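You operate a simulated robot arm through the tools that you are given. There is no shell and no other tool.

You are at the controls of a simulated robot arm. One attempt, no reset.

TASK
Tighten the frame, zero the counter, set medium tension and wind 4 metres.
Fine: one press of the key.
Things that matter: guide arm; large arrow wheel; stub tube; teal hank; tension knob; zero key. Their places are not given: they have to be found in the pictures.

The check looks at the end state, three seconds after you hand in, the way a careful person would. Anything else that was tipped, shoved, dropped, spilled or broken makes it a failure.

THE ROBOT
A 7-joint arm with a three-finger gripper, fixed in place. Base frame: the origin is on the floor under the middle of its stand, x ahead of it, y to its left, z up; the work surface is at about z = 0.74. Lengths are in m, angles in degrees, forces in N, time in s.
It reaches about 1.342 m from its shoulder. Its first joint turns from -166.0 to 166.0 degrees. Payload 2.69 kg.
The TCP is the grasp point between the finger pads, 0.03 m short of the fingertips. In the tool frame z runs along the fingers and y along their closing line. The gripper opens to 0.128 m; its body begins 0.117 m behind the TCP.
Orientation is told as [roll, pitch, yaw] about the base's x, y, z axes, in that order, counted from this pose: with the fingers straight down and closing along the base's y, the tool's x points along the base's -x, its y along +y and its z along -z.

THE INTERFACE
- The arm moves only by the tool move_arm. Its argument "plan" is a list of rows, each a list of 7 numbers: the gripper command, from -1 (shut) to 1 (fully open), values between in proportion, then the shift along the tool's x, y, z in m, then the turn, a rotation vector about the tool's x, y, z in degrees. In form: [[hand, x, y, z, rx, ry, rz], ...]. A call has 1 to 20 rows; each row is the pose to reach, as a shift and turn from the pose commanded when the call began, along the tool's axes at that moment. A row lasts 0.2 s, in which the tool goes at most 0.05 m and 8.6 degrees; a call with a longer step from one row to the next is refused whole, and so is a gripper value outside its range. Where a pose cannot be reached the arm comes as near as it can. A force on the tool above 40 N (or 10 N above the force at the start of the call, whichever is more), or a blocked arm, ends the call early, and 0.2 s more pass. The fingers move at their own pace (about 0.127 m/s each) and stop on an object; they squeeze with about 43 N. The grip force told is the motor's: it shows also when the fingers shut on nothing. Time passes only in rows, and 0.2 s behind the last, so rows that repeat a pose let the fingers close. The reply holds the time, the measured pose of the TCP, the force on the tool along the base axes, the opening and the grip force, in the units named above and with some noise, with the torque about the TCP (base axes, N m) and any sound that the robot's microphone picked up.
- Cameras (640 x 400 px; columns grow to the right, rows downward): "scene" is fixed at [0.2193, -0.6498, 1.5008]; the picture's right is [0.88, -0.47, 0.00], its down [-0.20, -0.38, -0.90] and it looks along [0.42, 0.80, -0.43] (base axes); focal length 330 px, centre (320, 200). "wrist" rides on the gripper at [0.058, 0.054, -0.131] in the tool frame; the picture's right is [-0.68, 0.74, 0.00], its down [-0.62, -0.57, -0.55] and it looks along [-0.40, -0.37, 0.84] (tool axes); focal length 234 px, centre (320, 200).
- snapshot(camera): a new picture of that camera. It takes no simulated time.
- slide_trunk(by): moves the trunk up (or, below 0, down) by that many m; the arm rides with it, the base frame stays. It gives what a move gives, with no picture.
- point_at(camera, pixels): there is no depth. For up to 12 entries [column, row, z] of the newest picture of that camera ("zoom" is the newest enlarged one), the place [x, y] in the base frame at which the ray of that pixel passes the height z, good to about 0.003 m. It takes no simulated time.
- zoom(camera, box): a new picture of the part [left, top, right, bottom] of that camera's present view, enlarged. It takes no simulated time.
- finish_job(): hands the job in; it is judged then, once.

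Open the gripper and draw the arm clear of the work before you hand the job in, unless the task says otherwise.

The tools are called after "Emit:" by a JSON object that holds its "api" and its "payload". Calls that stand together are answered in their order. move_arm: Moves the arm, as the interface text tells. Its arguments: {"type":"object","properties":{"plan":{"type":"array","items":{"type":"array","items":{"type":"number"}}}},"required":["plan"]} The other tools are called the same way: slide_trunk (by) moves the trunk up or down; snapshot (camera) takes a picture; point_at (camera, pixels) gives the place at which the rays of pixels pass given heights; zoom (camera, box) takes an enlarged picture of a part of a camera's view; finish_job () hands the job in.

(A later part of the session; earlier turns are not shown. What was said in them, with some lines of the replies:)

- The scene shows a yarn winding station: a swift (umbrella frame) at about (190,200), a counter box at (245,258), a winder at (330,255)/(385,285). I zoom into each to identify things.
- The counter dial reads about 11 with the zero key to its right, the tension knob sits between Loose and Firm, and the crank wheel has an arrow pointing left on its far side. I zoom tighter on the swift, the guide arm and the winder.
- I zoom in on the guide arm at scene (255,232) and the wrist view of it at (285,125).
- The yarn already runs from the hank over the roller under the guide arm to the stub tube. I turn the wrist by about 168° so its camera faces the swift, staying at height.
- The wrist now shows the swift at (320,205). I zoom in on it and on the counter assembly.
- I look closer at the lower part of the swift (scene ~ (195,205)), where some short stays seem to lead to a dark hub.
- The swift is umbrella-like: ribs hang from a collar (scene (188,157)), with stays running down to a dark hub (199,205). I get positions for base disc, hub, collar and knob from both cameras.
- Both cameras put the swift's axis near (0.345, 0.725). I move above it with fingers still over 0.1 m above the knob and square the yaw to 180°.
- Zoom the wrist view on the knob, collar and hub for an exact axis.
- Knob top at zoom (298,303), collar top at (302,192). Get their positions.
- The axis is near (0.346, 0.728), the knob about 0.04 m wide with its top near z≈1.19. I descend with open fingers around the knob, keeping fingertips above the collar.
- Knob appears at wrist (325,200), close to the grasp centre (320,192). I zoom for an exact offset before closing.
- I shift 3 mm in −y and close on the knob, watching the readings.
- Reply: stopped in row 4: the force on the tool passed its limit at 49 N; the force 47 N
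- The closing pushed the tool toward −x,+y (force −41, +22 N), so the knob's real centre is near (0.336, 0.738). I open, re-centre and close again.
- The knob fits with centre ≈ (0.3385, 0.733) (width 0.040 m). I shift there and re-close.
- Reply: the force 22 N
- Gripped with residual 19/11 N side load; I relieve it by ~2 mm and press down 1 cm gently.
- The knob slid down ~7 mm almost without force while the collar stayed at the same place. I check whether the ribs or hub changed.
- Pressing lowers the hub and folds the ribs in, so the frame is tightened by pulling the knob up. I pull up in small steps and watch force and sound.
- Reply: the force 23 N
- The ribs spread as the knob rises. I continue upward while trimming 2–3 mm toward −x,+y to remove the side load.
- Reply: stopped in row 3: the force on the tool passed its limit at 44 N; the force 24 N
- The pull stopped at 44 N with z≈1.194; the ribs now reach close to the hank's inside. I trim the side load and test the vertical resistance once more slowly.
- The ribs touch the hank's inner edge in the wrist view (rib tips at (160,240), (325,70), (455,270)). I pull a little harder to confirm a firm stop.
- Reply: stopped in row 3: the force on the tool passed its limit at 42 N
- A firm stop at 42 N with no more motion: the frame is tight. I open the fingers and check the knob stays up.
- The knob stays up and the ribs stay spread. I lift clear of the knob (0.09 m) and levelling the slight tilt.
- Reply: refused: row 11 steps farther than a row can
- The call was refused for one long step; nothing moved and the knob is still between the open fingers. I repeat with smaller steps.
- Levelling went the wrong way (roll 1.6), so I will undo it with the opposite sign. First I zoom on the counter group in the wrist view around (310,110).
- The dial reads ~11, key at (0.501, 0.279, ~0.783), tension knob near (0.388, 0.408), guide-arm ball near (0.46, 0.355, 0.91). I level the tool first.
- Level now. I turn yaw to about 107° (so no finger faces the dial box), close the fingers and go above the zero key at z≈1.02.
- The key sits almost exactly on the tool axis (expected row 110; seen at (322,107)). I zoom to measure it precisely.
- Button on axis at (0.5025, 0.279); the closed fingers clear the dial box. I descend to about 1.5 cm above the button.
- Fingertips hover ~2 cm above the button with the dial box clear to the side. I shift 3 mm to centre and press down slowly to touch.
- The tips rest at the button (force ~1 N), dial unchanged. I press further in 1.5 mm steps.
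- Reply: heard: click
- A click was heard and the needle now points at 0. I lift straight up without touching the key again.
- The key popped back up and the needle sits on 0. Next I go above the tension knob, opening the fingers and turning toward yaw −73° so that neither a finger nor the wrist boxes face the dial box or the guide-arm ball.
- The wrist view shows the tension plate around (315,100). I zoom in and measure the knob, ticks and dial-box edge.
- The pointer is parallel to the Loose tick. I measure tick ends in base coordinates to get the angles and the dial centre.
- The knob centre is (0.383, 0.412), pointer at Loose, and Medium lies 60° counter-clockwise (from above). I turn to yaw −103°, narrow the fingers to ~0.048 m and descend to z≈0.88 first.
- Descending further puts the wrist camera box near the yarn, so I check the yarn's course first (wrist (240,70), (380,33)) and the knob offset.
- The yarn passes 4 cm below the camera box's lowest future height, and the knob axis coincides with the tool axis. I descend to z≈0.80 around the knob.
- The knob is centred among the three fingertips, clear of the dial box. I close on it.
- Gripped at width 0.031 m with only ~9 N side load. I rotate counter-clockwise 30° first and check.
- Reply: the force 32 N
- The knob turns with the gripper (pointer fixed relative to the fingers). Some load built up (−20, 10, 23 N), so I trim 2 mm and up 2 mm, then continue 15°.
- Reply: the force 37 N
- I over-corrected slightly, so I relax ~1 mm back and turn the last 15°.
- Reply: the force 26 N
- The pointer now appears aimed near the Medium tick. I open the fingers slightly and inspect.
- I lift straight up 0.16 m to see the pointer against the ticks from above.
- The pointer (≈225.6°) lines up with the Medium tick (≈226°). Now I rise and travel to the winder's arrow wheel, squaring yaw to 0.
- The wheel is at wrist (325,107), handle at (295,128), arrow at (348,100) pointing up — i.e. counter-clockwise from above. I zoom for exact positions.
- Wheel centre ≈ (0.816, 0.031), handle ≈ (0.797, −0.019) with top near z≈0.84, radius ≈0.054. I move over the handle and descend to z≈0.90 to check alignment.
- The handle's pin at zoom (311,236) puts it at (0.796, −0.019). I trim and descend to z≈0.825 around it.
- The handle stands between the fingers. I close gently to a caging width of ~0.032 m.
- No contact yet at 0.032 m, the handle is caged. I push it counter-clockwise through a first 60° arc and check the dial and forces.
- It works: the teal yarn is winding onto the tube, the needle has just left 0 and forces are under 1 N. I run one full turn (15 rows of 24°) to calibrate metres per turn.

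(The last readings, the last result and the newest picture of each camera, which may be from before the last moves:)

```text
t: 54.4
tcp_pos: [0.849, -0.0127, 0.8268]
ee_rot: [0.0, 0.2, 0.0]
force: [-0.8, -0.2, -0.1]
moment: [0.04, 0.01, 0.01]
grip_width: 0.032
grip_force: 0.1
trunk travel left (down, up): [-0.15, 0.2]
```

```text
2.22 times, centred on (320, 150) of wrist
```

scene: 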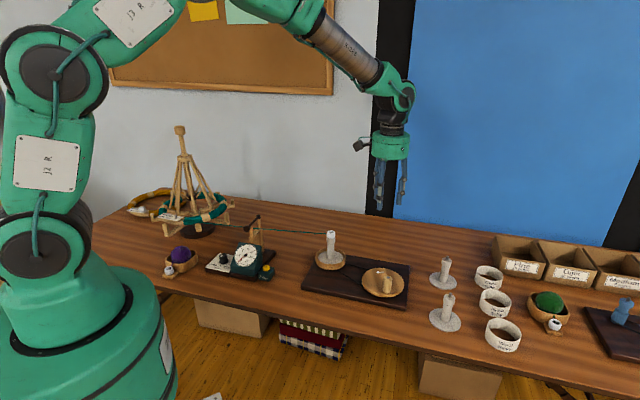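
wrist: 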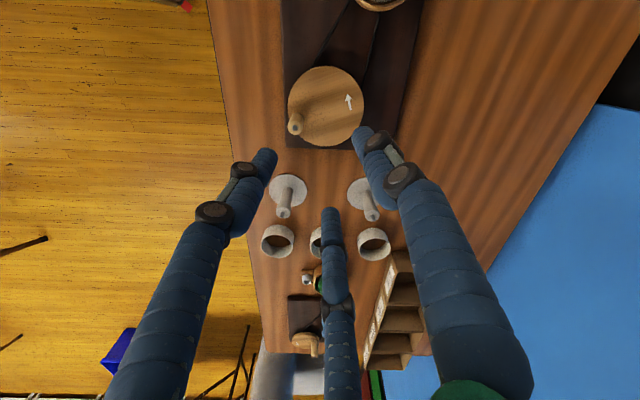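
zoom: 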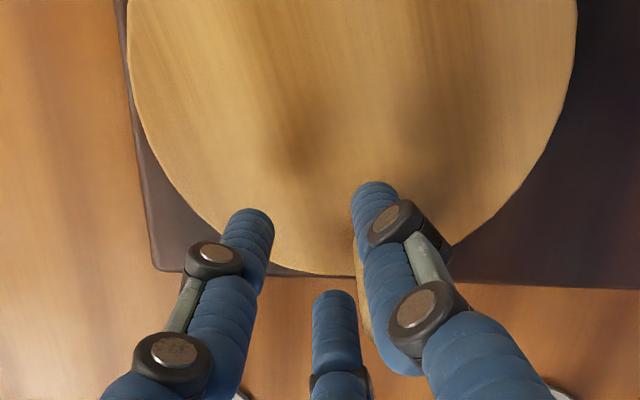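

The handle has slipped out between two fingers (it is now beside the right finger, wrist zoom (365,300)), so the circle centre was a bit off. I rise straight up to look at the wheel again.

Emit:
{"api": "move_arm", "payload": {"plan": [[-0.5, 0, 0, -0.02, 0, 0, 0], [-0.5, 0, 0, -0.05, 0, 0, 0], [-0.5, 0, 0, -0.08, 0, 0, 0], [-0.5, 0.02, 0.0, -0.12, 0, 0, 0], [-0.2, 0.04, 0.02, -0.16, 0, 0, 0], [0, 0.05, 0.04, -0.2, 0, 0, 0], [0, 0.05, 0.05, -0.24, 0, 0, 0]]}}

Emit:
{"api": "zoom", "payload": {"camera": "wrist", "box": [265, 50, 385, 160]}}

Emit:
{"api": "zoom", "payload": {"camera": "scene", "box": [345, 250, 425, 315]}}

```text
t: 56.0
tcp_pos: [0.8015, 0.0384, 1.068]
ee_rot: [0.0, 0.2, 0.0]
force: [-0.1, -0.1, -0.3]
moment: [0.0, -0.02, 0.03]
grip_width: 0.0641
grip_force: 0.0
trunk travel left (down, up): [-0.15, 0.2]
```

```text
3.64 times, centred on (325, 105) of wrist
```

zoom: 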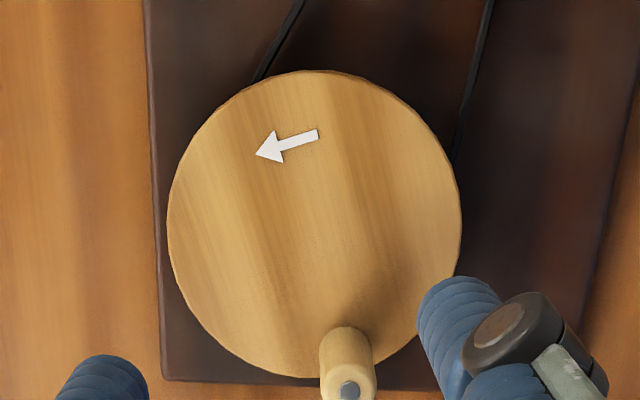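

```text
6.15 times, centred on (385, 282) of scene
```

zoom: 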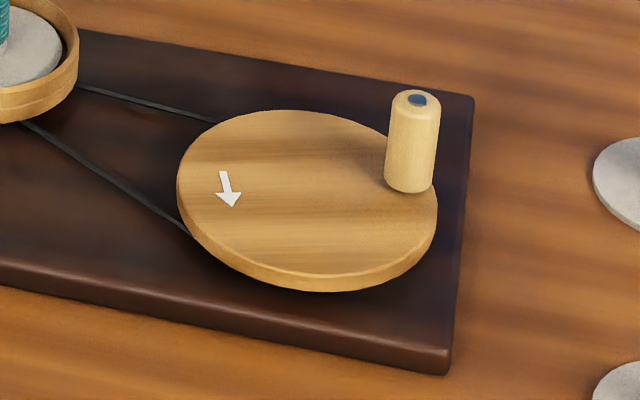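

The handle is now at (0.868, 0.006); with its first place this gives a circle centre ≈ (0.8175, 0.034) and radius ≈ 0.0575. I go over it again and descend with fingers at 0.064 m.

Emit:
{"api": "move_arm", "payload": {"plan": [[0, -0.0222, -0.0108, 0.03, 0, 0, 0], [0, -0.0444, -0.0216, 0.06, 0, 0, 0], [0, -0.0665, -0.0324, 0.09, 0, 0, 0], [0, -0.0665, -0.0324, 0.13, 0, 0, 0], [0, -0.0665, -0.0324, 0.165, 0, 0, 0]]}}

Emit:
{"api": "zoom", "payload": {"camera": "wrist", "box": [230, 70, 410, 220]}}

```text
t: 57.2
tcp_pos: [0.8671, 0.0066, 0.9024]
ee_rot: [0.0, 0.2, 0.0]
force: [0.5, 0.4, 1.2]
moment: [0.0, 0.02, 0.04]
grip_width: 0.0639
grip_force: 0.0
trunk travel left (down, up): [-0.15, 0.2]
```

```text
2.67 times, centred on (320, 145) of wrist
```

zoom: 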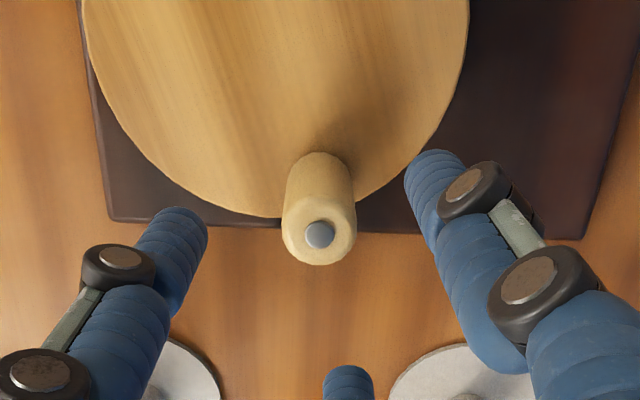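

I check the handle's height by comparing both cameras' rays at its pin.

Emit:
{"api": "point_at", "payload": {"camera": "zoom", "pixels": [[319, 234, 0.83], [319, 234, 0.84], [319, 234, 0.845], [319, 234, 0.85]]}}

Emit:
{"api": "point_at", "payload": {"camera": "scene", "pixels": [[400.8, 265.4, 0.83], [400.8, 265.4, 0.84], [400.8, 265.4, 0.845], [400.8, 265.4, 0.85]]}}

```text
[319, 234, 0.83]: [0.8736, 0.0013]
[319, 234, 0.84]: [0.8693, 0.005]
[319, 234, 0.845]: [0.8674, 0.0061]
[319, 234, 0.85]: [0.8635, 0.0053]
```

```text
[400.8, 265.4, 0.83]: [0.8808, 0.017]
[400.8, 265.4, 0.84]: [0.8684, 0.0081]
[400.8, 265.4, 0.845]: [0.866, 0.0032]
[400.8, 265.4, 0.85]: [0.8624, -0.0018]
```

Both rays meet at about (0.868, 0.005, 0.843). I descend and grip the handle firmly this time.

Emit:
{"api": "move_arm", "payload": {"plan": [[0, -0.001, -0.001, 0.025, 0, 0, 0], [0, -0.001, -0.001, 0.05, 0, 0, 0], [0, -0.001, -0.001, 0.076, 0, 0, 0], [-0.25, -0.001, -0.001, 0.076, 0, 0, 0], [-0.5, -0.001, -0.001, 0.076, 0, 0, 0], [-0.7, -0.001, -0.001, 0.076, 0, 0, 0], [-1, -0.001, -0.001, 0.076, 0, 0, 0], [-1, -0.001, -0.001, 0.076, 0, 0, 0]]}}

Emit:
{"api": "zoom", "payload": {"camera": "wrist", "box": [230, 90, 410, 240]}}

```text
t: 59.0
tcp_pos: [0.8696, 0.0054, 0.8241]
ee_rot: [0.0, 0.0, -0.1]
force: [11.4, -5.8, -6.1]
moment: [-0.13, -0.38, -0.01]
grip_width: 0.0243
grip_force: 45.1
trunk travel left (down, up): [-0.15, 0.2]
```

```text
2.67 times, centred on (320, 165) of wrist
```

zoom: 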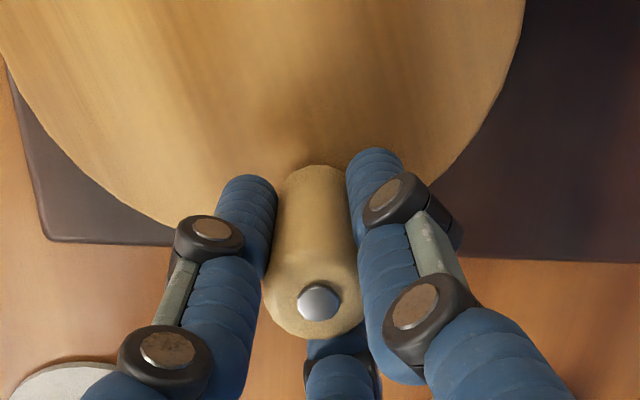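

Gripped (width 0.024 m). I move 30° along the estimated circle and read the position and radial force to calibrate its centre.

Emit:
{"api": "move_arm", "payload": {"plan": [[-1, -0.0048, 0.0093, 0, 0, 0, 0], [-1, -0.0068, 0.019, 0, 0, 0, 0], [-1, -0.0072, 0.029, 0, 0, 0, 0], [-1, -0.0072, 0.029, 0, 0, 0, 0]]}}

```text
t: 60.0
tcp_pos: [0.8746, 0.0343, 0.8252]
ee_rot: [0.0, 0.3, 0.1]
force: [0.1, 0.4, -0.3]
moment: [0.0, 0.18, 0.0]
grip_width: 0.0245
grip_force: 45.1
trunk travel left (down, up): [-0.15, 0.2]
```

Forces are near zero at (0.8746, 0.0343) and there's no twist, so the handle spins freely on its pin. I continue another 30°.

Emit:
{"api": "move_arm", "payload": {"plan": [[-1, 0.0014, 0.0099, 0, 0, 0, 0], [-1, 0.0045, 0.0193, 0, 0, 0, 0], [-1, 0.0091, 0.0281, 0, 0, 0, 0], [-1, 0.0091, 0.0281, 0, 0, 0, 0]]}}

```text
t: 61.0
tcp_pos: [0.8645, 0.0611, 0.8252]
ee_rot: [0.1, 0.2, 0.0]
force: [-12.5, -8.1, 1.5]
moment: [-0.35, 0.48, 0.0]
grip_width: 0.0244
grip_force: 45.4
trunk travel left (down, up): [-0.15, 0.2]
```

The three held points fit a circle with centre (0.819, 0.0287), R≈0.0557. I continue another 60° on that circle.

Emit:
{"api": "move_arm", "payload": {"plan": [[-1, 0.0107, 0.009, 0, 0, 0, 0], [-1, 0.023, 0.0168, 0, 0, 0, 0], [-1, 0.0368, 0.0212, 0, 0, 0, 0], [-1, 0.0514, 0.0218, 0, 0, 0, 0], [-1, 0.0514, 0.0218, 0, 0, 0, 0]]}}

```text
t: 62.2
tcp_pos: [0.8156, 0.0832, 0.8244]
ee_rot: [0.0, 0.1, 0.0]
force: [-0.2, 3.5, -3.3]
moment: [0.08, 0.12, 0.02]
grip_width: 0.0246
grip_force: 45.0
trunk travel left (down, up): [-0.15, 0.2]
```

Force is only ~3 N here. I continue through the far side to about 215°.

Emit:
{"api": "move_arm", "payload": {"plan": [[-1, 0.0141, -0.0032, 0, 0, 0, 0], [-1, 0.027, -0.0099, 0, 0, 0, 0], [-1, 0.0378, -0.0197, 0, 0, 0, 0], [-1, 0.0456, -0.032, 0, 0, 0, 0], [-1, 0.05, -0.0458, 0, 0, 0, 0], [-1, 0.0506, -0.0604, 0, 0, 0, 0], [-1, 0.0474, -0.0745, 0, 0, 0, 0], [-1, 0.0407, -0.0874, 0, 0, 0, 0], [-1, 0.0407, -0.0874, 0, 0, 0, 0]]}}

Emit:
{"api": "zoom", "payload": {"camera": "scene", "box": [228, 238, 268, 280]}}

Emit:
{"api": "snapshot", "payload": {"camera": "scene"}}

```text
t: 64.2
tcp_pos: [0.776, -0.0043, 0.825]
ee_rot: [0.0, 0.1, 0.0]
force: [17.7, 12.9, -10.5]
moment: [0.59, -0.63, 0.01]
grip_width: 0.0243
grip_force: 44.9
trunk travel left (down, up): [-0.15, 0.2]
```

```text
9.52 times, centred on (248, 259) of scene
```

zoom: 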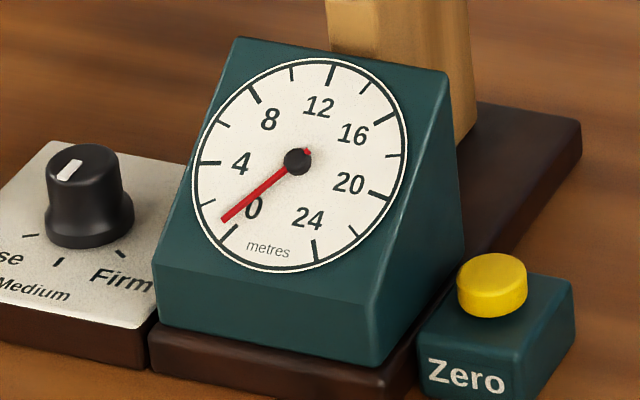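

```text
taken
```

scene: 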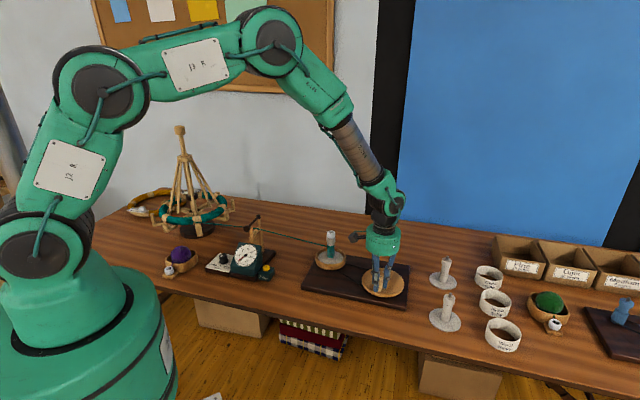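

All five held points fit centre (0.8199, 0.0287), R = 0.0550, and the needle shows about 0.45 m after 0.9 turn. I run one full turn on the refined circle.

Emit:
{"api": "move_arm", "payload": {"plan": [[-1, -0.015, -0.0132, 0, 0, 0, 0], [-1, -0.0304, -0.0207, 0, 0, 0, 0], [-1, -0.0475, -0.0231, 0, 0, 0, 0], [-1, -0.0644, -0.0201, 0, 0, 0, 0], [-1, -0.0796, -0.012, 0, 0, 0, 0], [-1, -0.0916, 0.0004, 0, 0, 0, 0], [-1, -0.0991, 0.0158, 0, 0, 0, 0], [-1, -0.1015, 0.0329, 0, 0, 0, 0], [-1, -0.0985, 0.0498, 0, 0, 0, 0], [-1, -0.0904, 0.065, 0, 0, 0, 0], [-1, -0.0781, 0.077, 0, 0, 0, 0], [-1, -0.0626, 0.0845, 0, 0, 0, 0], [-1, -0.0455, 0.0869, 0, 0, 0, 0], [-1, -0.0286, 0.0839, 0, 0, 0, 0], [-1, -0.0134, 0.0758, 0, 0, 0, 0], [-1, -0.0014, 0.0635, 0, 0, 0, 0], [-1, 0.0061, 0.048, 0, 0, 0, 0], [-1, 0.0085, 0.0309, 0, 0, 0, 0], [-1, 0.0055, 0.014, 0, 0, 0, 0], [-1, -0.0026, -0.0012, 0, 0, 0, 0]]}}

Emit:
{"api": "zoom", "payload": {"camera": "scene", "box": [228, 238, 268, 280]}}

Emit:
{"api": "zoom", "payload": {"camera": "scene", "box": [140, 150, 420, 320]}}

```text
t: 68.4
tcp_pos: [0.7775, -0.0061, 0.8248]
ee_rot: [-0.1, 0.1, 0.0]
force: [0.0, 0.0, -18.6]
moment: [0.61, -0.52, -0.02]
grip_width: 0.0242
grip_force: 45.1
trunk travel left (down, up): [-0.15, 0.2]
```

```text
9.52 times, centred on (248, 259) of scene
```

zoom: 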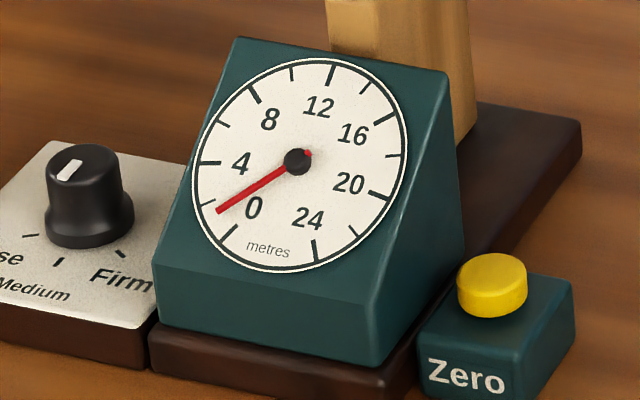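

```text
2.29 times, centred on (280, 235) of scene
```

zoom: 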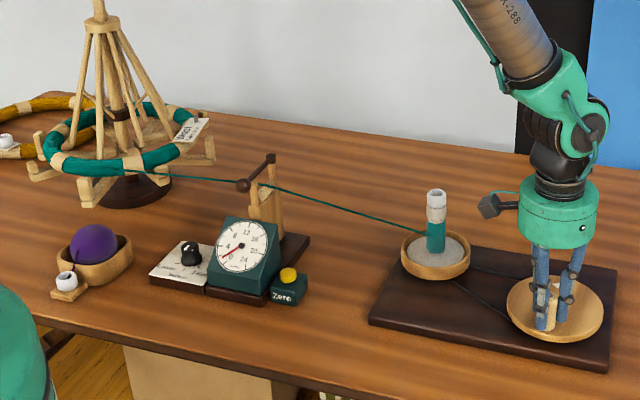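

Needle at about 1.2 m after 1.9 turns (~0.65 m/turn), side forces zero but 19 N downward, so I lower 1.5 mm. I run 480° (20 rows of 24°).

Emit:
{"api": "move_arm", "payload": {"plan": [[-1, -0.0172, -0.015, 0.0015, 0, 0, 0], [-1, -0.0391, -0.0217, 0.0015, 0, 0, 0], [-1, -0.0618, -0.0189, 0.0015, 0, 0, 0], [-1, -0.0814, -0.0071, 0.0015, 0, 0, 0], [-1, -0.0945, 0.0116, 0.0015, 0, 0, 0], [-1, -0.0989, 0.0341, 0.0015, 0, 0, 0], [-1, -0.0937, 0.0563, 0.0015, 0, 0, 0], [-1, -0.08, 0.0746, 0.0015, 0, 0, 0], [-1, -0.06, 0.0857, 0.0015, 0, 0, 0], [-1, -0.0372, 0.0877, 0.0015, 0, 0, 0], [-1, -0.0156, 0.0802, 0.0015, 0, 0, 0], [-1, 0.0012, 0.0647, 0.0015, 0, 0, 0], [-1, 0.0101, 0.0436, 0.0015, 0, 0, 0], [-1, 0.0097, 0.0207, 0.0015, 0, 0, 0], [-1, 0, 0, 0.0015, 0, 0, 0], [-1, -0.0172, -0.015, 0.0015, 0, 0, 0], [-1, -0.0391, -0.0217, 0.0015, 0, 0, 0], [-1, -0.0618, -0.0189, 0.0015, 0, 0, 0], [-1, -0.0814, -0.0071, 0.0015, 0, 0, 0], [-1, -0.0945, 0.0116, 0.0015, 0, 0, 0]]}}

Emit:
{"api": "zoom", "payload": {"camera": "scene", "box": [228, 238, 268, 280]}}

Emit:
{"api": "zoom", "payload": {"camera": "scene", "box": [140, 150, 420, 320]}}

```text
t: 72.6
tcp_pos: [0.8704, 0.0058, 0.8254]
ee_rot: [0.0, 0.2, 0.0]
force: [-16.1, 8.0, 1.6]
moment: [-0.49, 0.01, 0.02]
grip_width: 0.0244
grip_force: 45.3
trunk travel left (down, up): [-0.15, 0.2]
```

```text
9.52 times, centred on (248, 259) of scene
```

zoom: 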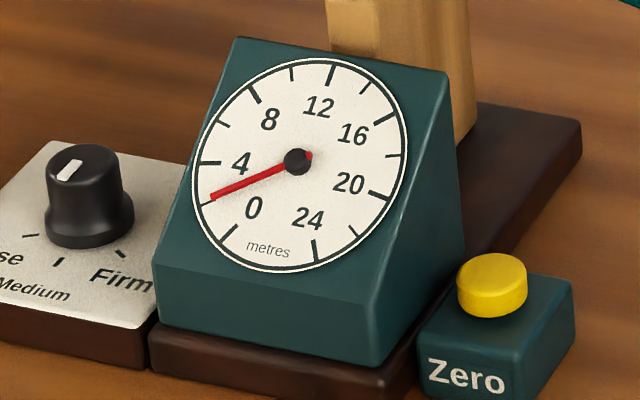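

```text
2.29 times, centred on (280, 235) of scene
```

zoom: 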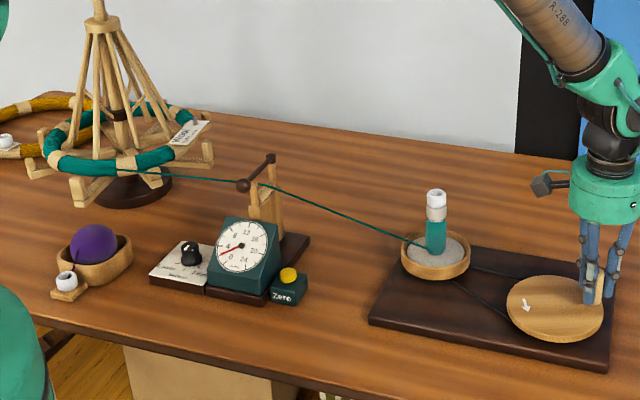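

Needle ≈ 2.2 m at 3.25 turns (~0.68 m per turn), so about 2.6 turns remain. I run another 480°.

Emit:
{"api": "move_arm", "payload": {"plan": [[-1, -0.0044, 0.0225, 0, 0, 0, 0], [-1, 0.0008, 0.0447, 0, 0, 0, 0], [-1, 0.0145, 0.063, 0, 0, 0, 0], [-1, 0.0345, 0.0741, 0, 0, 0, 0], [-1, 0.0573, 0.0761, 0, 0, 0, 0], [-1, 0.0789, 0.0686, 0, 0, 0, 0], [-1, 0.0957, 0.0531, 0, 0, 0, 0], [-1, 0.1046, 0.032, 0, 0, 0, 0], [-1, 0.1042, 0.0091, 0, 0, 0, 0], [-1, 0.0945, -0.0116, 0, 0, 0, 0], [-1, 0.0773, -0.0266, 0, 0, 0, 0], [-1, 0.0554, -0.0333, 0, 0, 0, 0], [-1, 0.0327, -0.0305, 0, 0, 0, 0], [-1, 0.0131, -0.0187, 0, 0, 0, 0], [-1, 0, 0, 0, 0, 0, 0], [-1, -0.0044, 0.0225, 0, 0, 0, 0], [-1, 0.0008, 0.0447, 0, 0, 0, 0], [-1, 0.0145, 0.063, 0, 0, 0, 0], [-1, 0.0345, 0.0741, 0, 0, 0, 0], [-1, 0.0573, 0.0761, 0, 0, 0, 0]]}}

Emit:
{"api": "zoom", "payload": {"camera": "scene", "box": [228, 238, 268, 280]}}

Emit:
{"api": "zoom", "payload": {"camera": "scene", "box": [140, 150, 420, 320]}}

```text
t: 76.8
tcp_pos: [0.811, 0.0838, 0.8241]
ee_rot: [0.0, 0.2, 0.0]
force: [1.1, -7.6, 32.4]
moment: [-0.51, 0.74, 0.02]
grip_width: 0.0244
grip_force: 44.8
trunk travel left (down, up): [-0.15, 0.2]
```

```text
9.52 times, centred on (248, 259) of scene
```

zoom: 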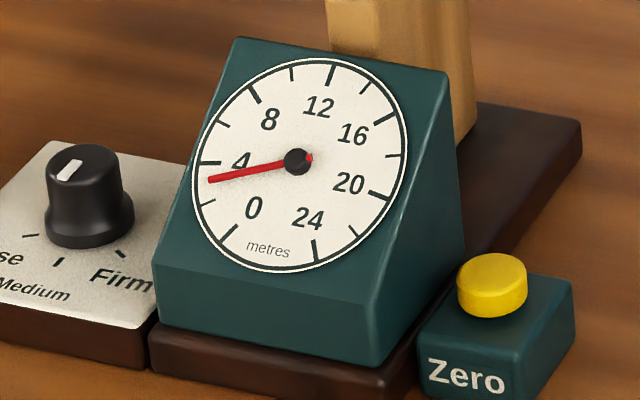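

```text
2.29 times, centred on (280, 235) of scene
```

zoom: 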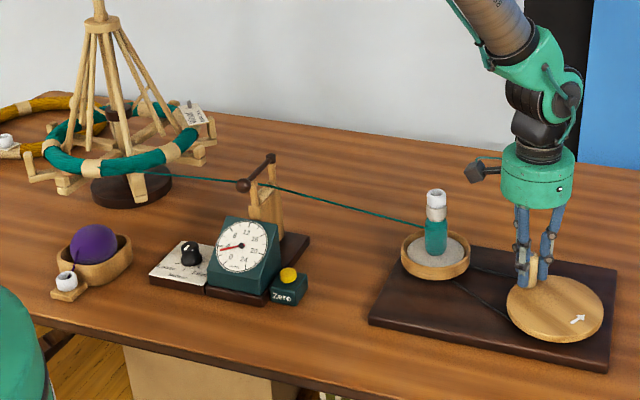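

Needle at ≈3.1 m after 4.58 turns; upward load of 32 N means I should raise ~2 mm. I zoom tight on the dial for a precise reading first.

Emit:
{"api": "zoom", "payload": {"camera": "scene", "box": [233, 242, 257, 270]}}

```text
14.29 times, centred on (245, 256) of scene
```

zoom: 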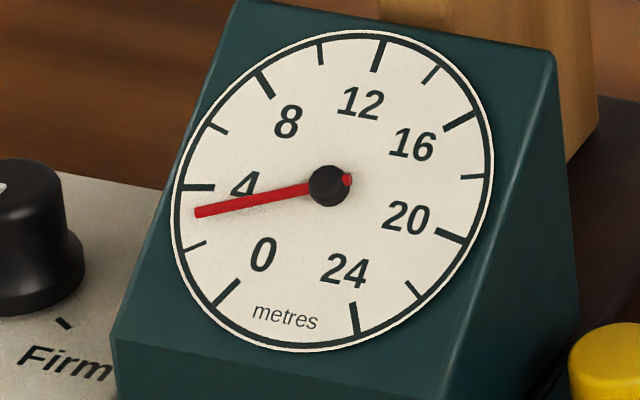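

Fitting the dial's tick marks gives 3.09 m now (0.52, 1.08, 2.02 before), so ~0.9 m is left at about 0.8 m per turn. I raise 2 mm and wind 240° more, then re-read.

Emit:
{"api": "move_arm", "payload": {"plan": [[-1, 0.0216, -0.0075, -0.002, 0, 0, 0], [-1, 0.0384, -0.023, -0.002, 0, 0, 0], [-1, 0.0473, -0.0441, -0.002, 0, 0, 0], [-1, 0.0469, -0.067, -0.002, 0, 0, 0], [-1, 0.0372, -0.0877, -0.002, 0, 0, 0], [-1, 0.02, -0.1027, -0.002, 0, 0, 0], [-1, -0.0019, -0.1094, -0.002, 0, 0, 0], [-1, -0.0246, -0.1066, -0.002, 0, 0, 0], [-1, -0.0442, -0.0948, -0.002, 0, 0, 0], [-1, -0.0573, -0.0761, -0.002, 0, 0, 0], [-1, -0.0573, -0.0761, -0.002, 0, 0, 0]]}}

Emit:
{"api": "zoom", "payload": {"camera": "scene", "box": [233, 242, 257, 270]}}

Emit:
{"api": "zoom", "payload": {"camera": "scene", "box": [140, 150, 420, 320]}}

```text
t: 79.2
tcp_pos: [0.8718, 0.0073, 0.8251]
ee_rot: [-0.1, 0.3, 0.0]
force: [-0.2, 0.9, -20.4]
moment: [0.01, 0.09, -0.06]
grip_width: 0.0243
grip_force: 45.0
trunk travel left (down, up): [-0.15, 0.2]
```

```text
14.29 times, centred on (245, 256) of scene
```

zoom: 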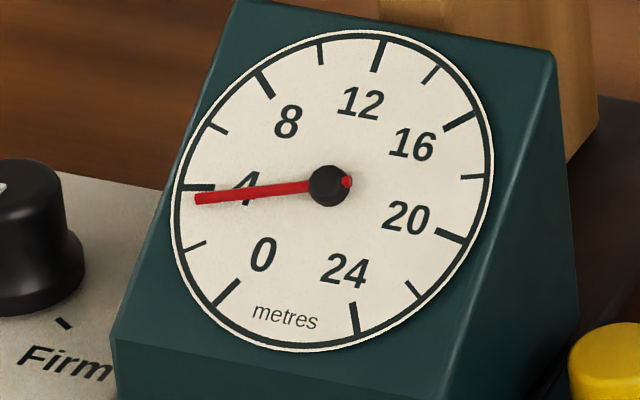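

```text
2.29 times, centred on (280, 235) of scene
```

zoom: 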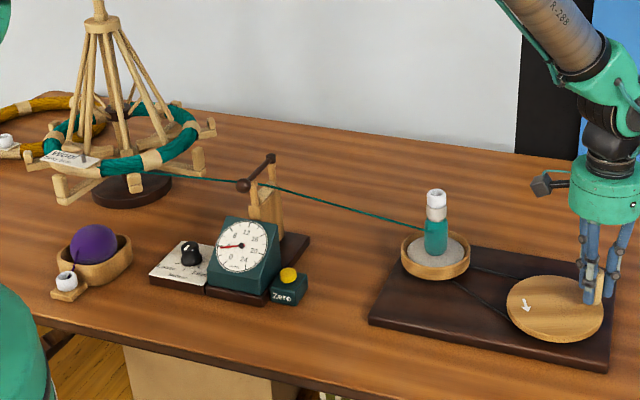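

The needle now reads ≈3.5 m (0.43 m for 240°). I wind another 216° and re-read.

Emit:
{"api": "move_arm", "payload": {"plan": [[-1, -0.0044, 0.0225, 0.001, 0, 0, 0], [-1, 0.0008, 0.0447, 0.001, 0, 0, 0], [-1, 0.0145, 0.063, 0.0005, 0, 0, 0], [-1, 0.0345, 0.0741, 0, 0, 0, 0], [-1, 0.0573, 0.0761, 0, 0, 0, 0], [-1, 0.0789, 0.0686, 0, 0, 0, 0], [-1, 0.0957, 0.0531, 0, 0, 0, 0], [-1, 0.1046, 0.032, 0, 0, 0, 0], [-1, 0.1042, 0.0091, 0, 0, 0, 0], [-1, 0.1042, 0.0091, 0, 0, 0, 0]]}}

Emit:
{"api": "zoom", "payload": {"camera": "scene", "box": [233, 242, 257, 270]}}

Emit:
{"api": "zoom", "payload": {"camera": "scene", "box": [140, 150, 420, 320]}}

```text
t: 81.2
tcp_pos: [0.7653, 0.0199, 0.8253]
ee_rot: [0.1, 0.2, 0.1]
force: [13.2, 1.9, -20.9]
moment: [0.45, -0.81, 0.03]
grip_width: 0.0242
grip_force: 44.4
trunk travel left (down, up): [-0.15, 0.2]
stopped in row 9: the force on the tool passed its limit at 43 N (the readings are from after the stop); the commanded pose is now the measured one
```

```text
14.29 times, centred on (245, 256) of scene
```

zoom: 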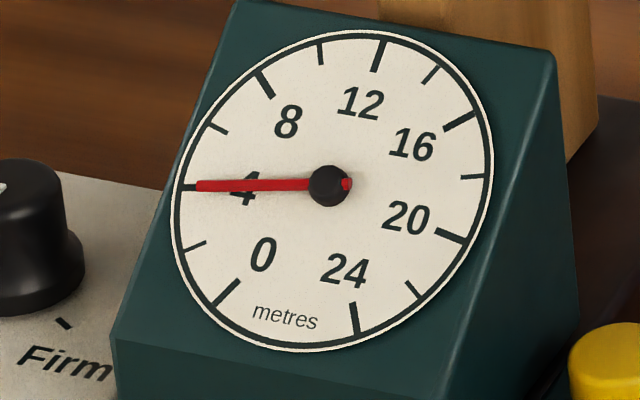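

```text
2.29 times, centred on (280, 235) of scene
```

zoom: 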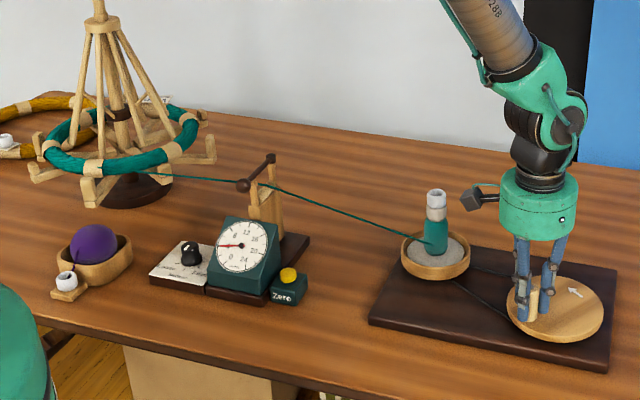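

The call stopped on a 43 N load in the last row, and the needle now reads about 3.95–4.0. I zoom closer to compare the needle with the 4 tick.

Emit:
{"api": "zoom", "payload": {"camera": "scene", "box": [234, 250, 250, 260]}}

Emit:
{"api": "zoom", "payload": {"camera": "wrist", "box": [230, 90, 410, 240]}}

```text
16.00 times, centred on (242, 255) of scene
```

zoom: 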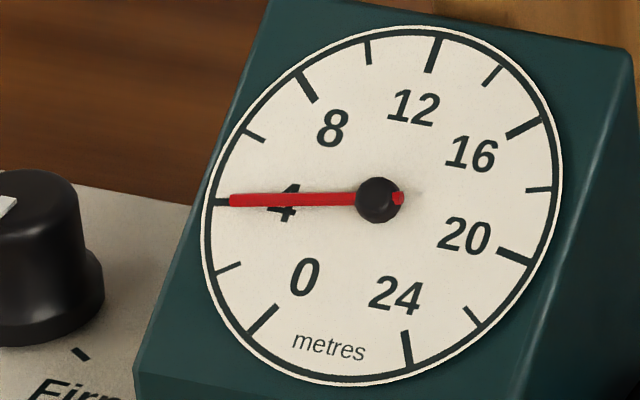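

```text
2.67 times, centred on (320, 165) of wrist
```

zoom: 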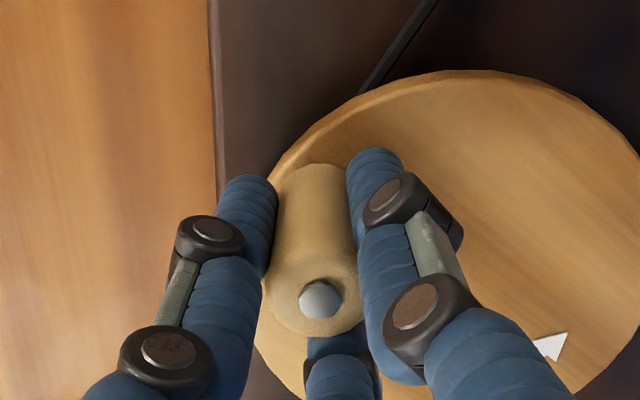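

Measured carefully the needle is at ≈3.9 m, so about 45° more of crank is needed. I lower 1.5 mm to relieve the vertical pull and wind 45°.

Emit:
{"api": "move_arm", "payload": {"plan": [[-1, 0, 0, 0.0015, 0, 0, 0], [-1, -0.0044, -0.0136, 0.0015, 0, 0, 0], [-1, -0.0119, -0.0258, 0.0015, 0, 0, 0], [-1, -0.0223, -0.0357, 0.0015, 0, 0, 0], [-1, -0.0223, -0.0357, 0.0015, 0, 0, 0]]}}

Emit:
{"api": "zoom", "payload": {"camera": "scene", "box": [234, 250, 250, 260]}}

```text
t: 82.4
tcp_pos: [0.7891, -0.017, 0.8249]
ee_rot: [-0.1, 0.0, 0.1]
force: [19.1, 27.4, -5.6]
moment: [1.02, -0.52, 0.02]
grip_width: 0.0242
grip_force: 44.7
trunk travel left (down, up): [-0.15, 0.2]
```

```text
16.00 times, centred on (242, 255) of scene
```

zoom: 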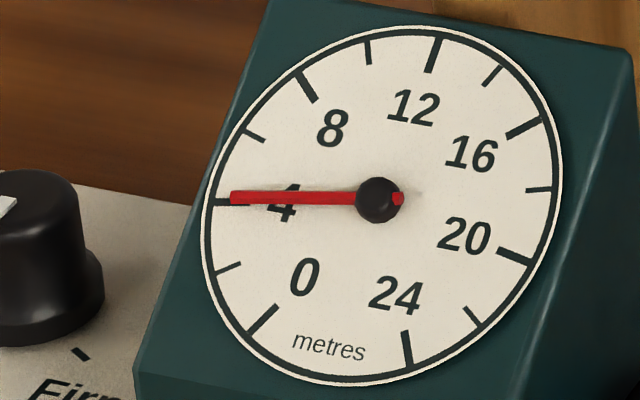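

The needle now points exactly along the 4 tick (≈3.99 m). I relieve the 33 N radial load by 2.5 mm inward and then open the fingers.

Emit:
{"api": "move_arm", "payload": {"plan": [[-1, -0.0015, 0.002, 0, 0, 0, 0], [-1, -0.0015, 0.002, 0, 0, 0, 0], [-0.5, -0.0015, 0.002, 0, 0, 0, 0], [-0.2, -0.0015, 0.002, 0, 0, 0, 0], [0.1, -0.0015, 0.002, 0, 0, 0, 0], [0.1, -0.0015, 0.002, 0, 0, 0, 0]]}}

Emit:
{"api": "zoom", "payload": {"camera": "scene", "box": [234, 250, 250, 260]}}

Emit:
{"api": "zoom", "payload": {"camera": "wrist", "box": [230, 90, 410, 240]}}

```text
t: 83.8
tcp_pos: [0.7881, -0.016, 0.8248]
ee_rot: [0.0, 0.2, 0.0]
force: [-2.0, 0.2, -0.3]
moment: [0.0, 0.01, -0.02]
grip_width: 0.0703
grip_force: 0.1
trunk travel left (down, up): [-0.15, 0.2]
```

```text
16.00 times, centred on (242, 255) of scene
```

zoom: 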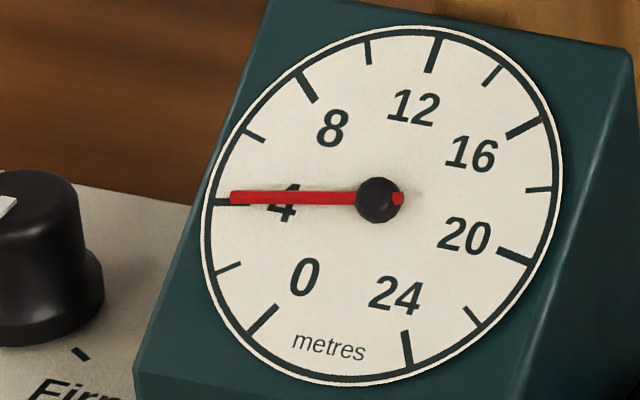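

```text
2.67 times, centred on (320, 165) of wrist
```

zoom: 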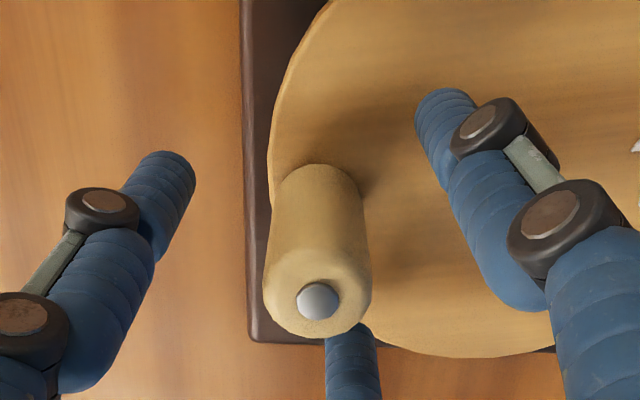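

Needle stays at 4 and the handle stands free between the open fingers. I rise straight up and away.

Emit:
{"api": "move_arm", "payload": {"plan": [[0.1, 0, 0, -0.02, 0, 0, 0], [0.1, 0, 0, -0.05, 0, 0, 0], [0.1, 0, 0, -0.09, 0, 0, 0], [0.4, 0, 0, -0.13, 0, 0, 0], [0.8, 0, 0, -0.17, 0, 0, 0], [1, 0, 0, -0.21, 0, 0, 0], [1, 0, 0, -0.25, 0, 0, 0], [1, 0, 0, -0.29, 0, 0, 0], [1, 0, 0, -0.33, 0, 0, 0], [1, 0, 0, -0.37, 0, 0, 0]]}}

Emit:
{"api": "snapshot", "payload": {"camera": "scene"}}

Emit:
{"api": "zoom", "payload": {"camera": "scene", "box": [110, 120, 290, 290]}}

Emit:
{"api": "zoom", "payload": {"camera": "scene", "box": [290, 220, 420, 315]}}

Emit:
{"api": "zoom", "payload": {"camera": "scene", "box": [190, 210, 290, 290]}}

Emit:
{"api": "zoom", "payload": {"camera": "scene", "box": [150, 190, 240, 245]}}

```text
t: 86.0
tcp_pos: [0.7908, -0.0154, 1.1965]
ee_rot: [0.1, 0.2, 0.0]
force: [-0.3, 0.0, -0.2]
moment: [0.0, 0.0, 0.01]
grip_width: 0.1283
grip_force: 0.0
trunk travel left (down, up): [-0.15, 0.2]
```

```text
taken
```

scene: 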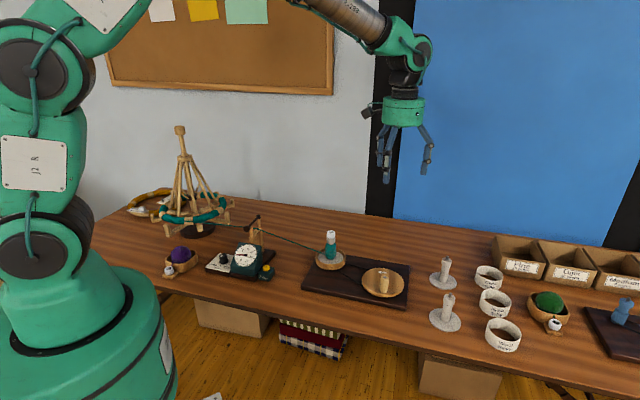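

```text
2.35 times, centred on (200, 205) of scene
```

zoom: 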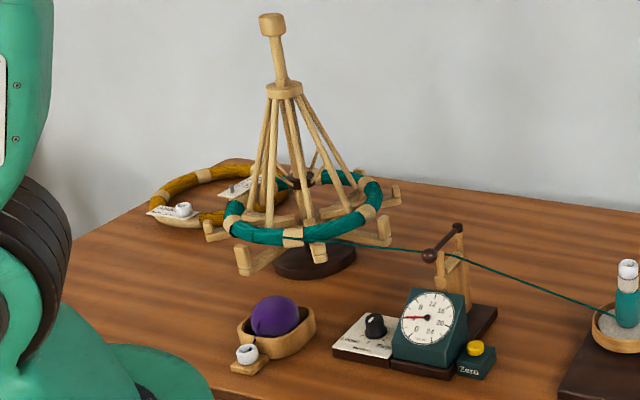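

```text
4.21 times, centred on (355, 268) of scene
```

zoom: 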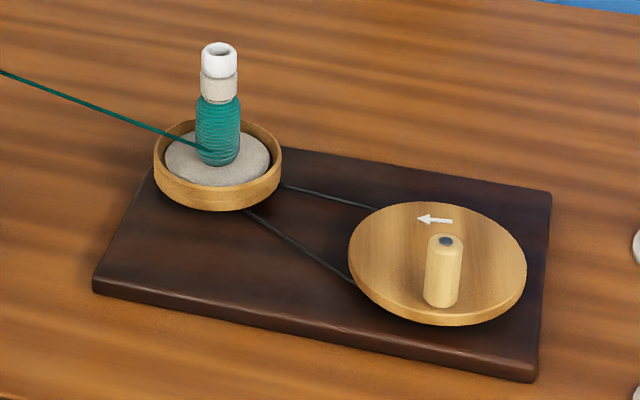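

```text
5.00 times, centred on (240, 250) of scene
```

zoom: 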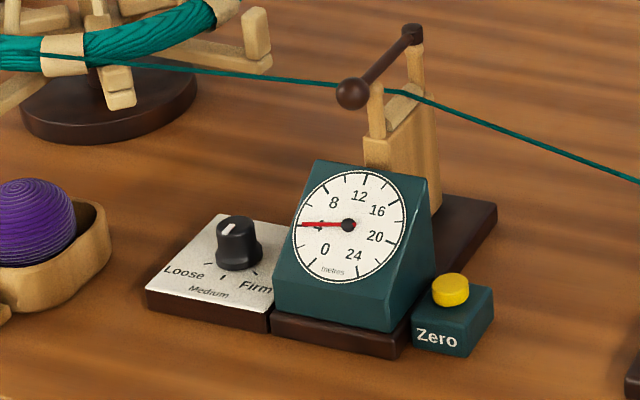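

```text
7.11 times, centred on (195, 218) of scene
```

zoom: 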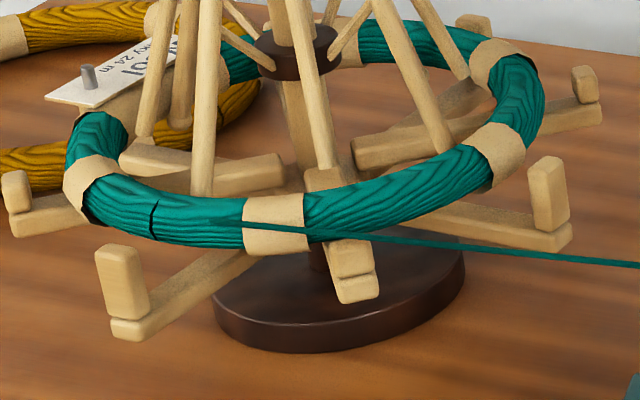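

Everything stands as it should: the frame is spread against the hank, the needle is at 4, the knob is on Medium, and the guide arm and stub tube are undisturbed. The fingers are open and the arm is clear, so I hand the job in.

Emit:
{"api": "finish_job", "payload": {}}

```text
The job is handed in.
```

I did all four steps and handed the job in. No result from the check came back.

- **Frame:** I pulled the swift's top knob up to a firm stop at about 42 N. The ribs spread against the teal hank and stayed there after I let go.
- **Counter:** I pressed the zero key once. It clicked and the needle went to 0.
- **Tension:** I turned the knob about 60°, from Loose to Medium. The pointer lines up with the Medium tick to within about 1°.
- **Winding:** I turned the arrow wheel in the arrow's direction until the dial read about 4 m (3.99 by my measurement). The needle stayed there after I released the handle.

Early in the winding the handle slipped out of the loosely closed fingers, so I gripped it firmly for the rest. I saw no harm from it.

The last pictures show the guide arm and stub tube in place and nothing else moved. The gripper is open and the arm is clear of the work.
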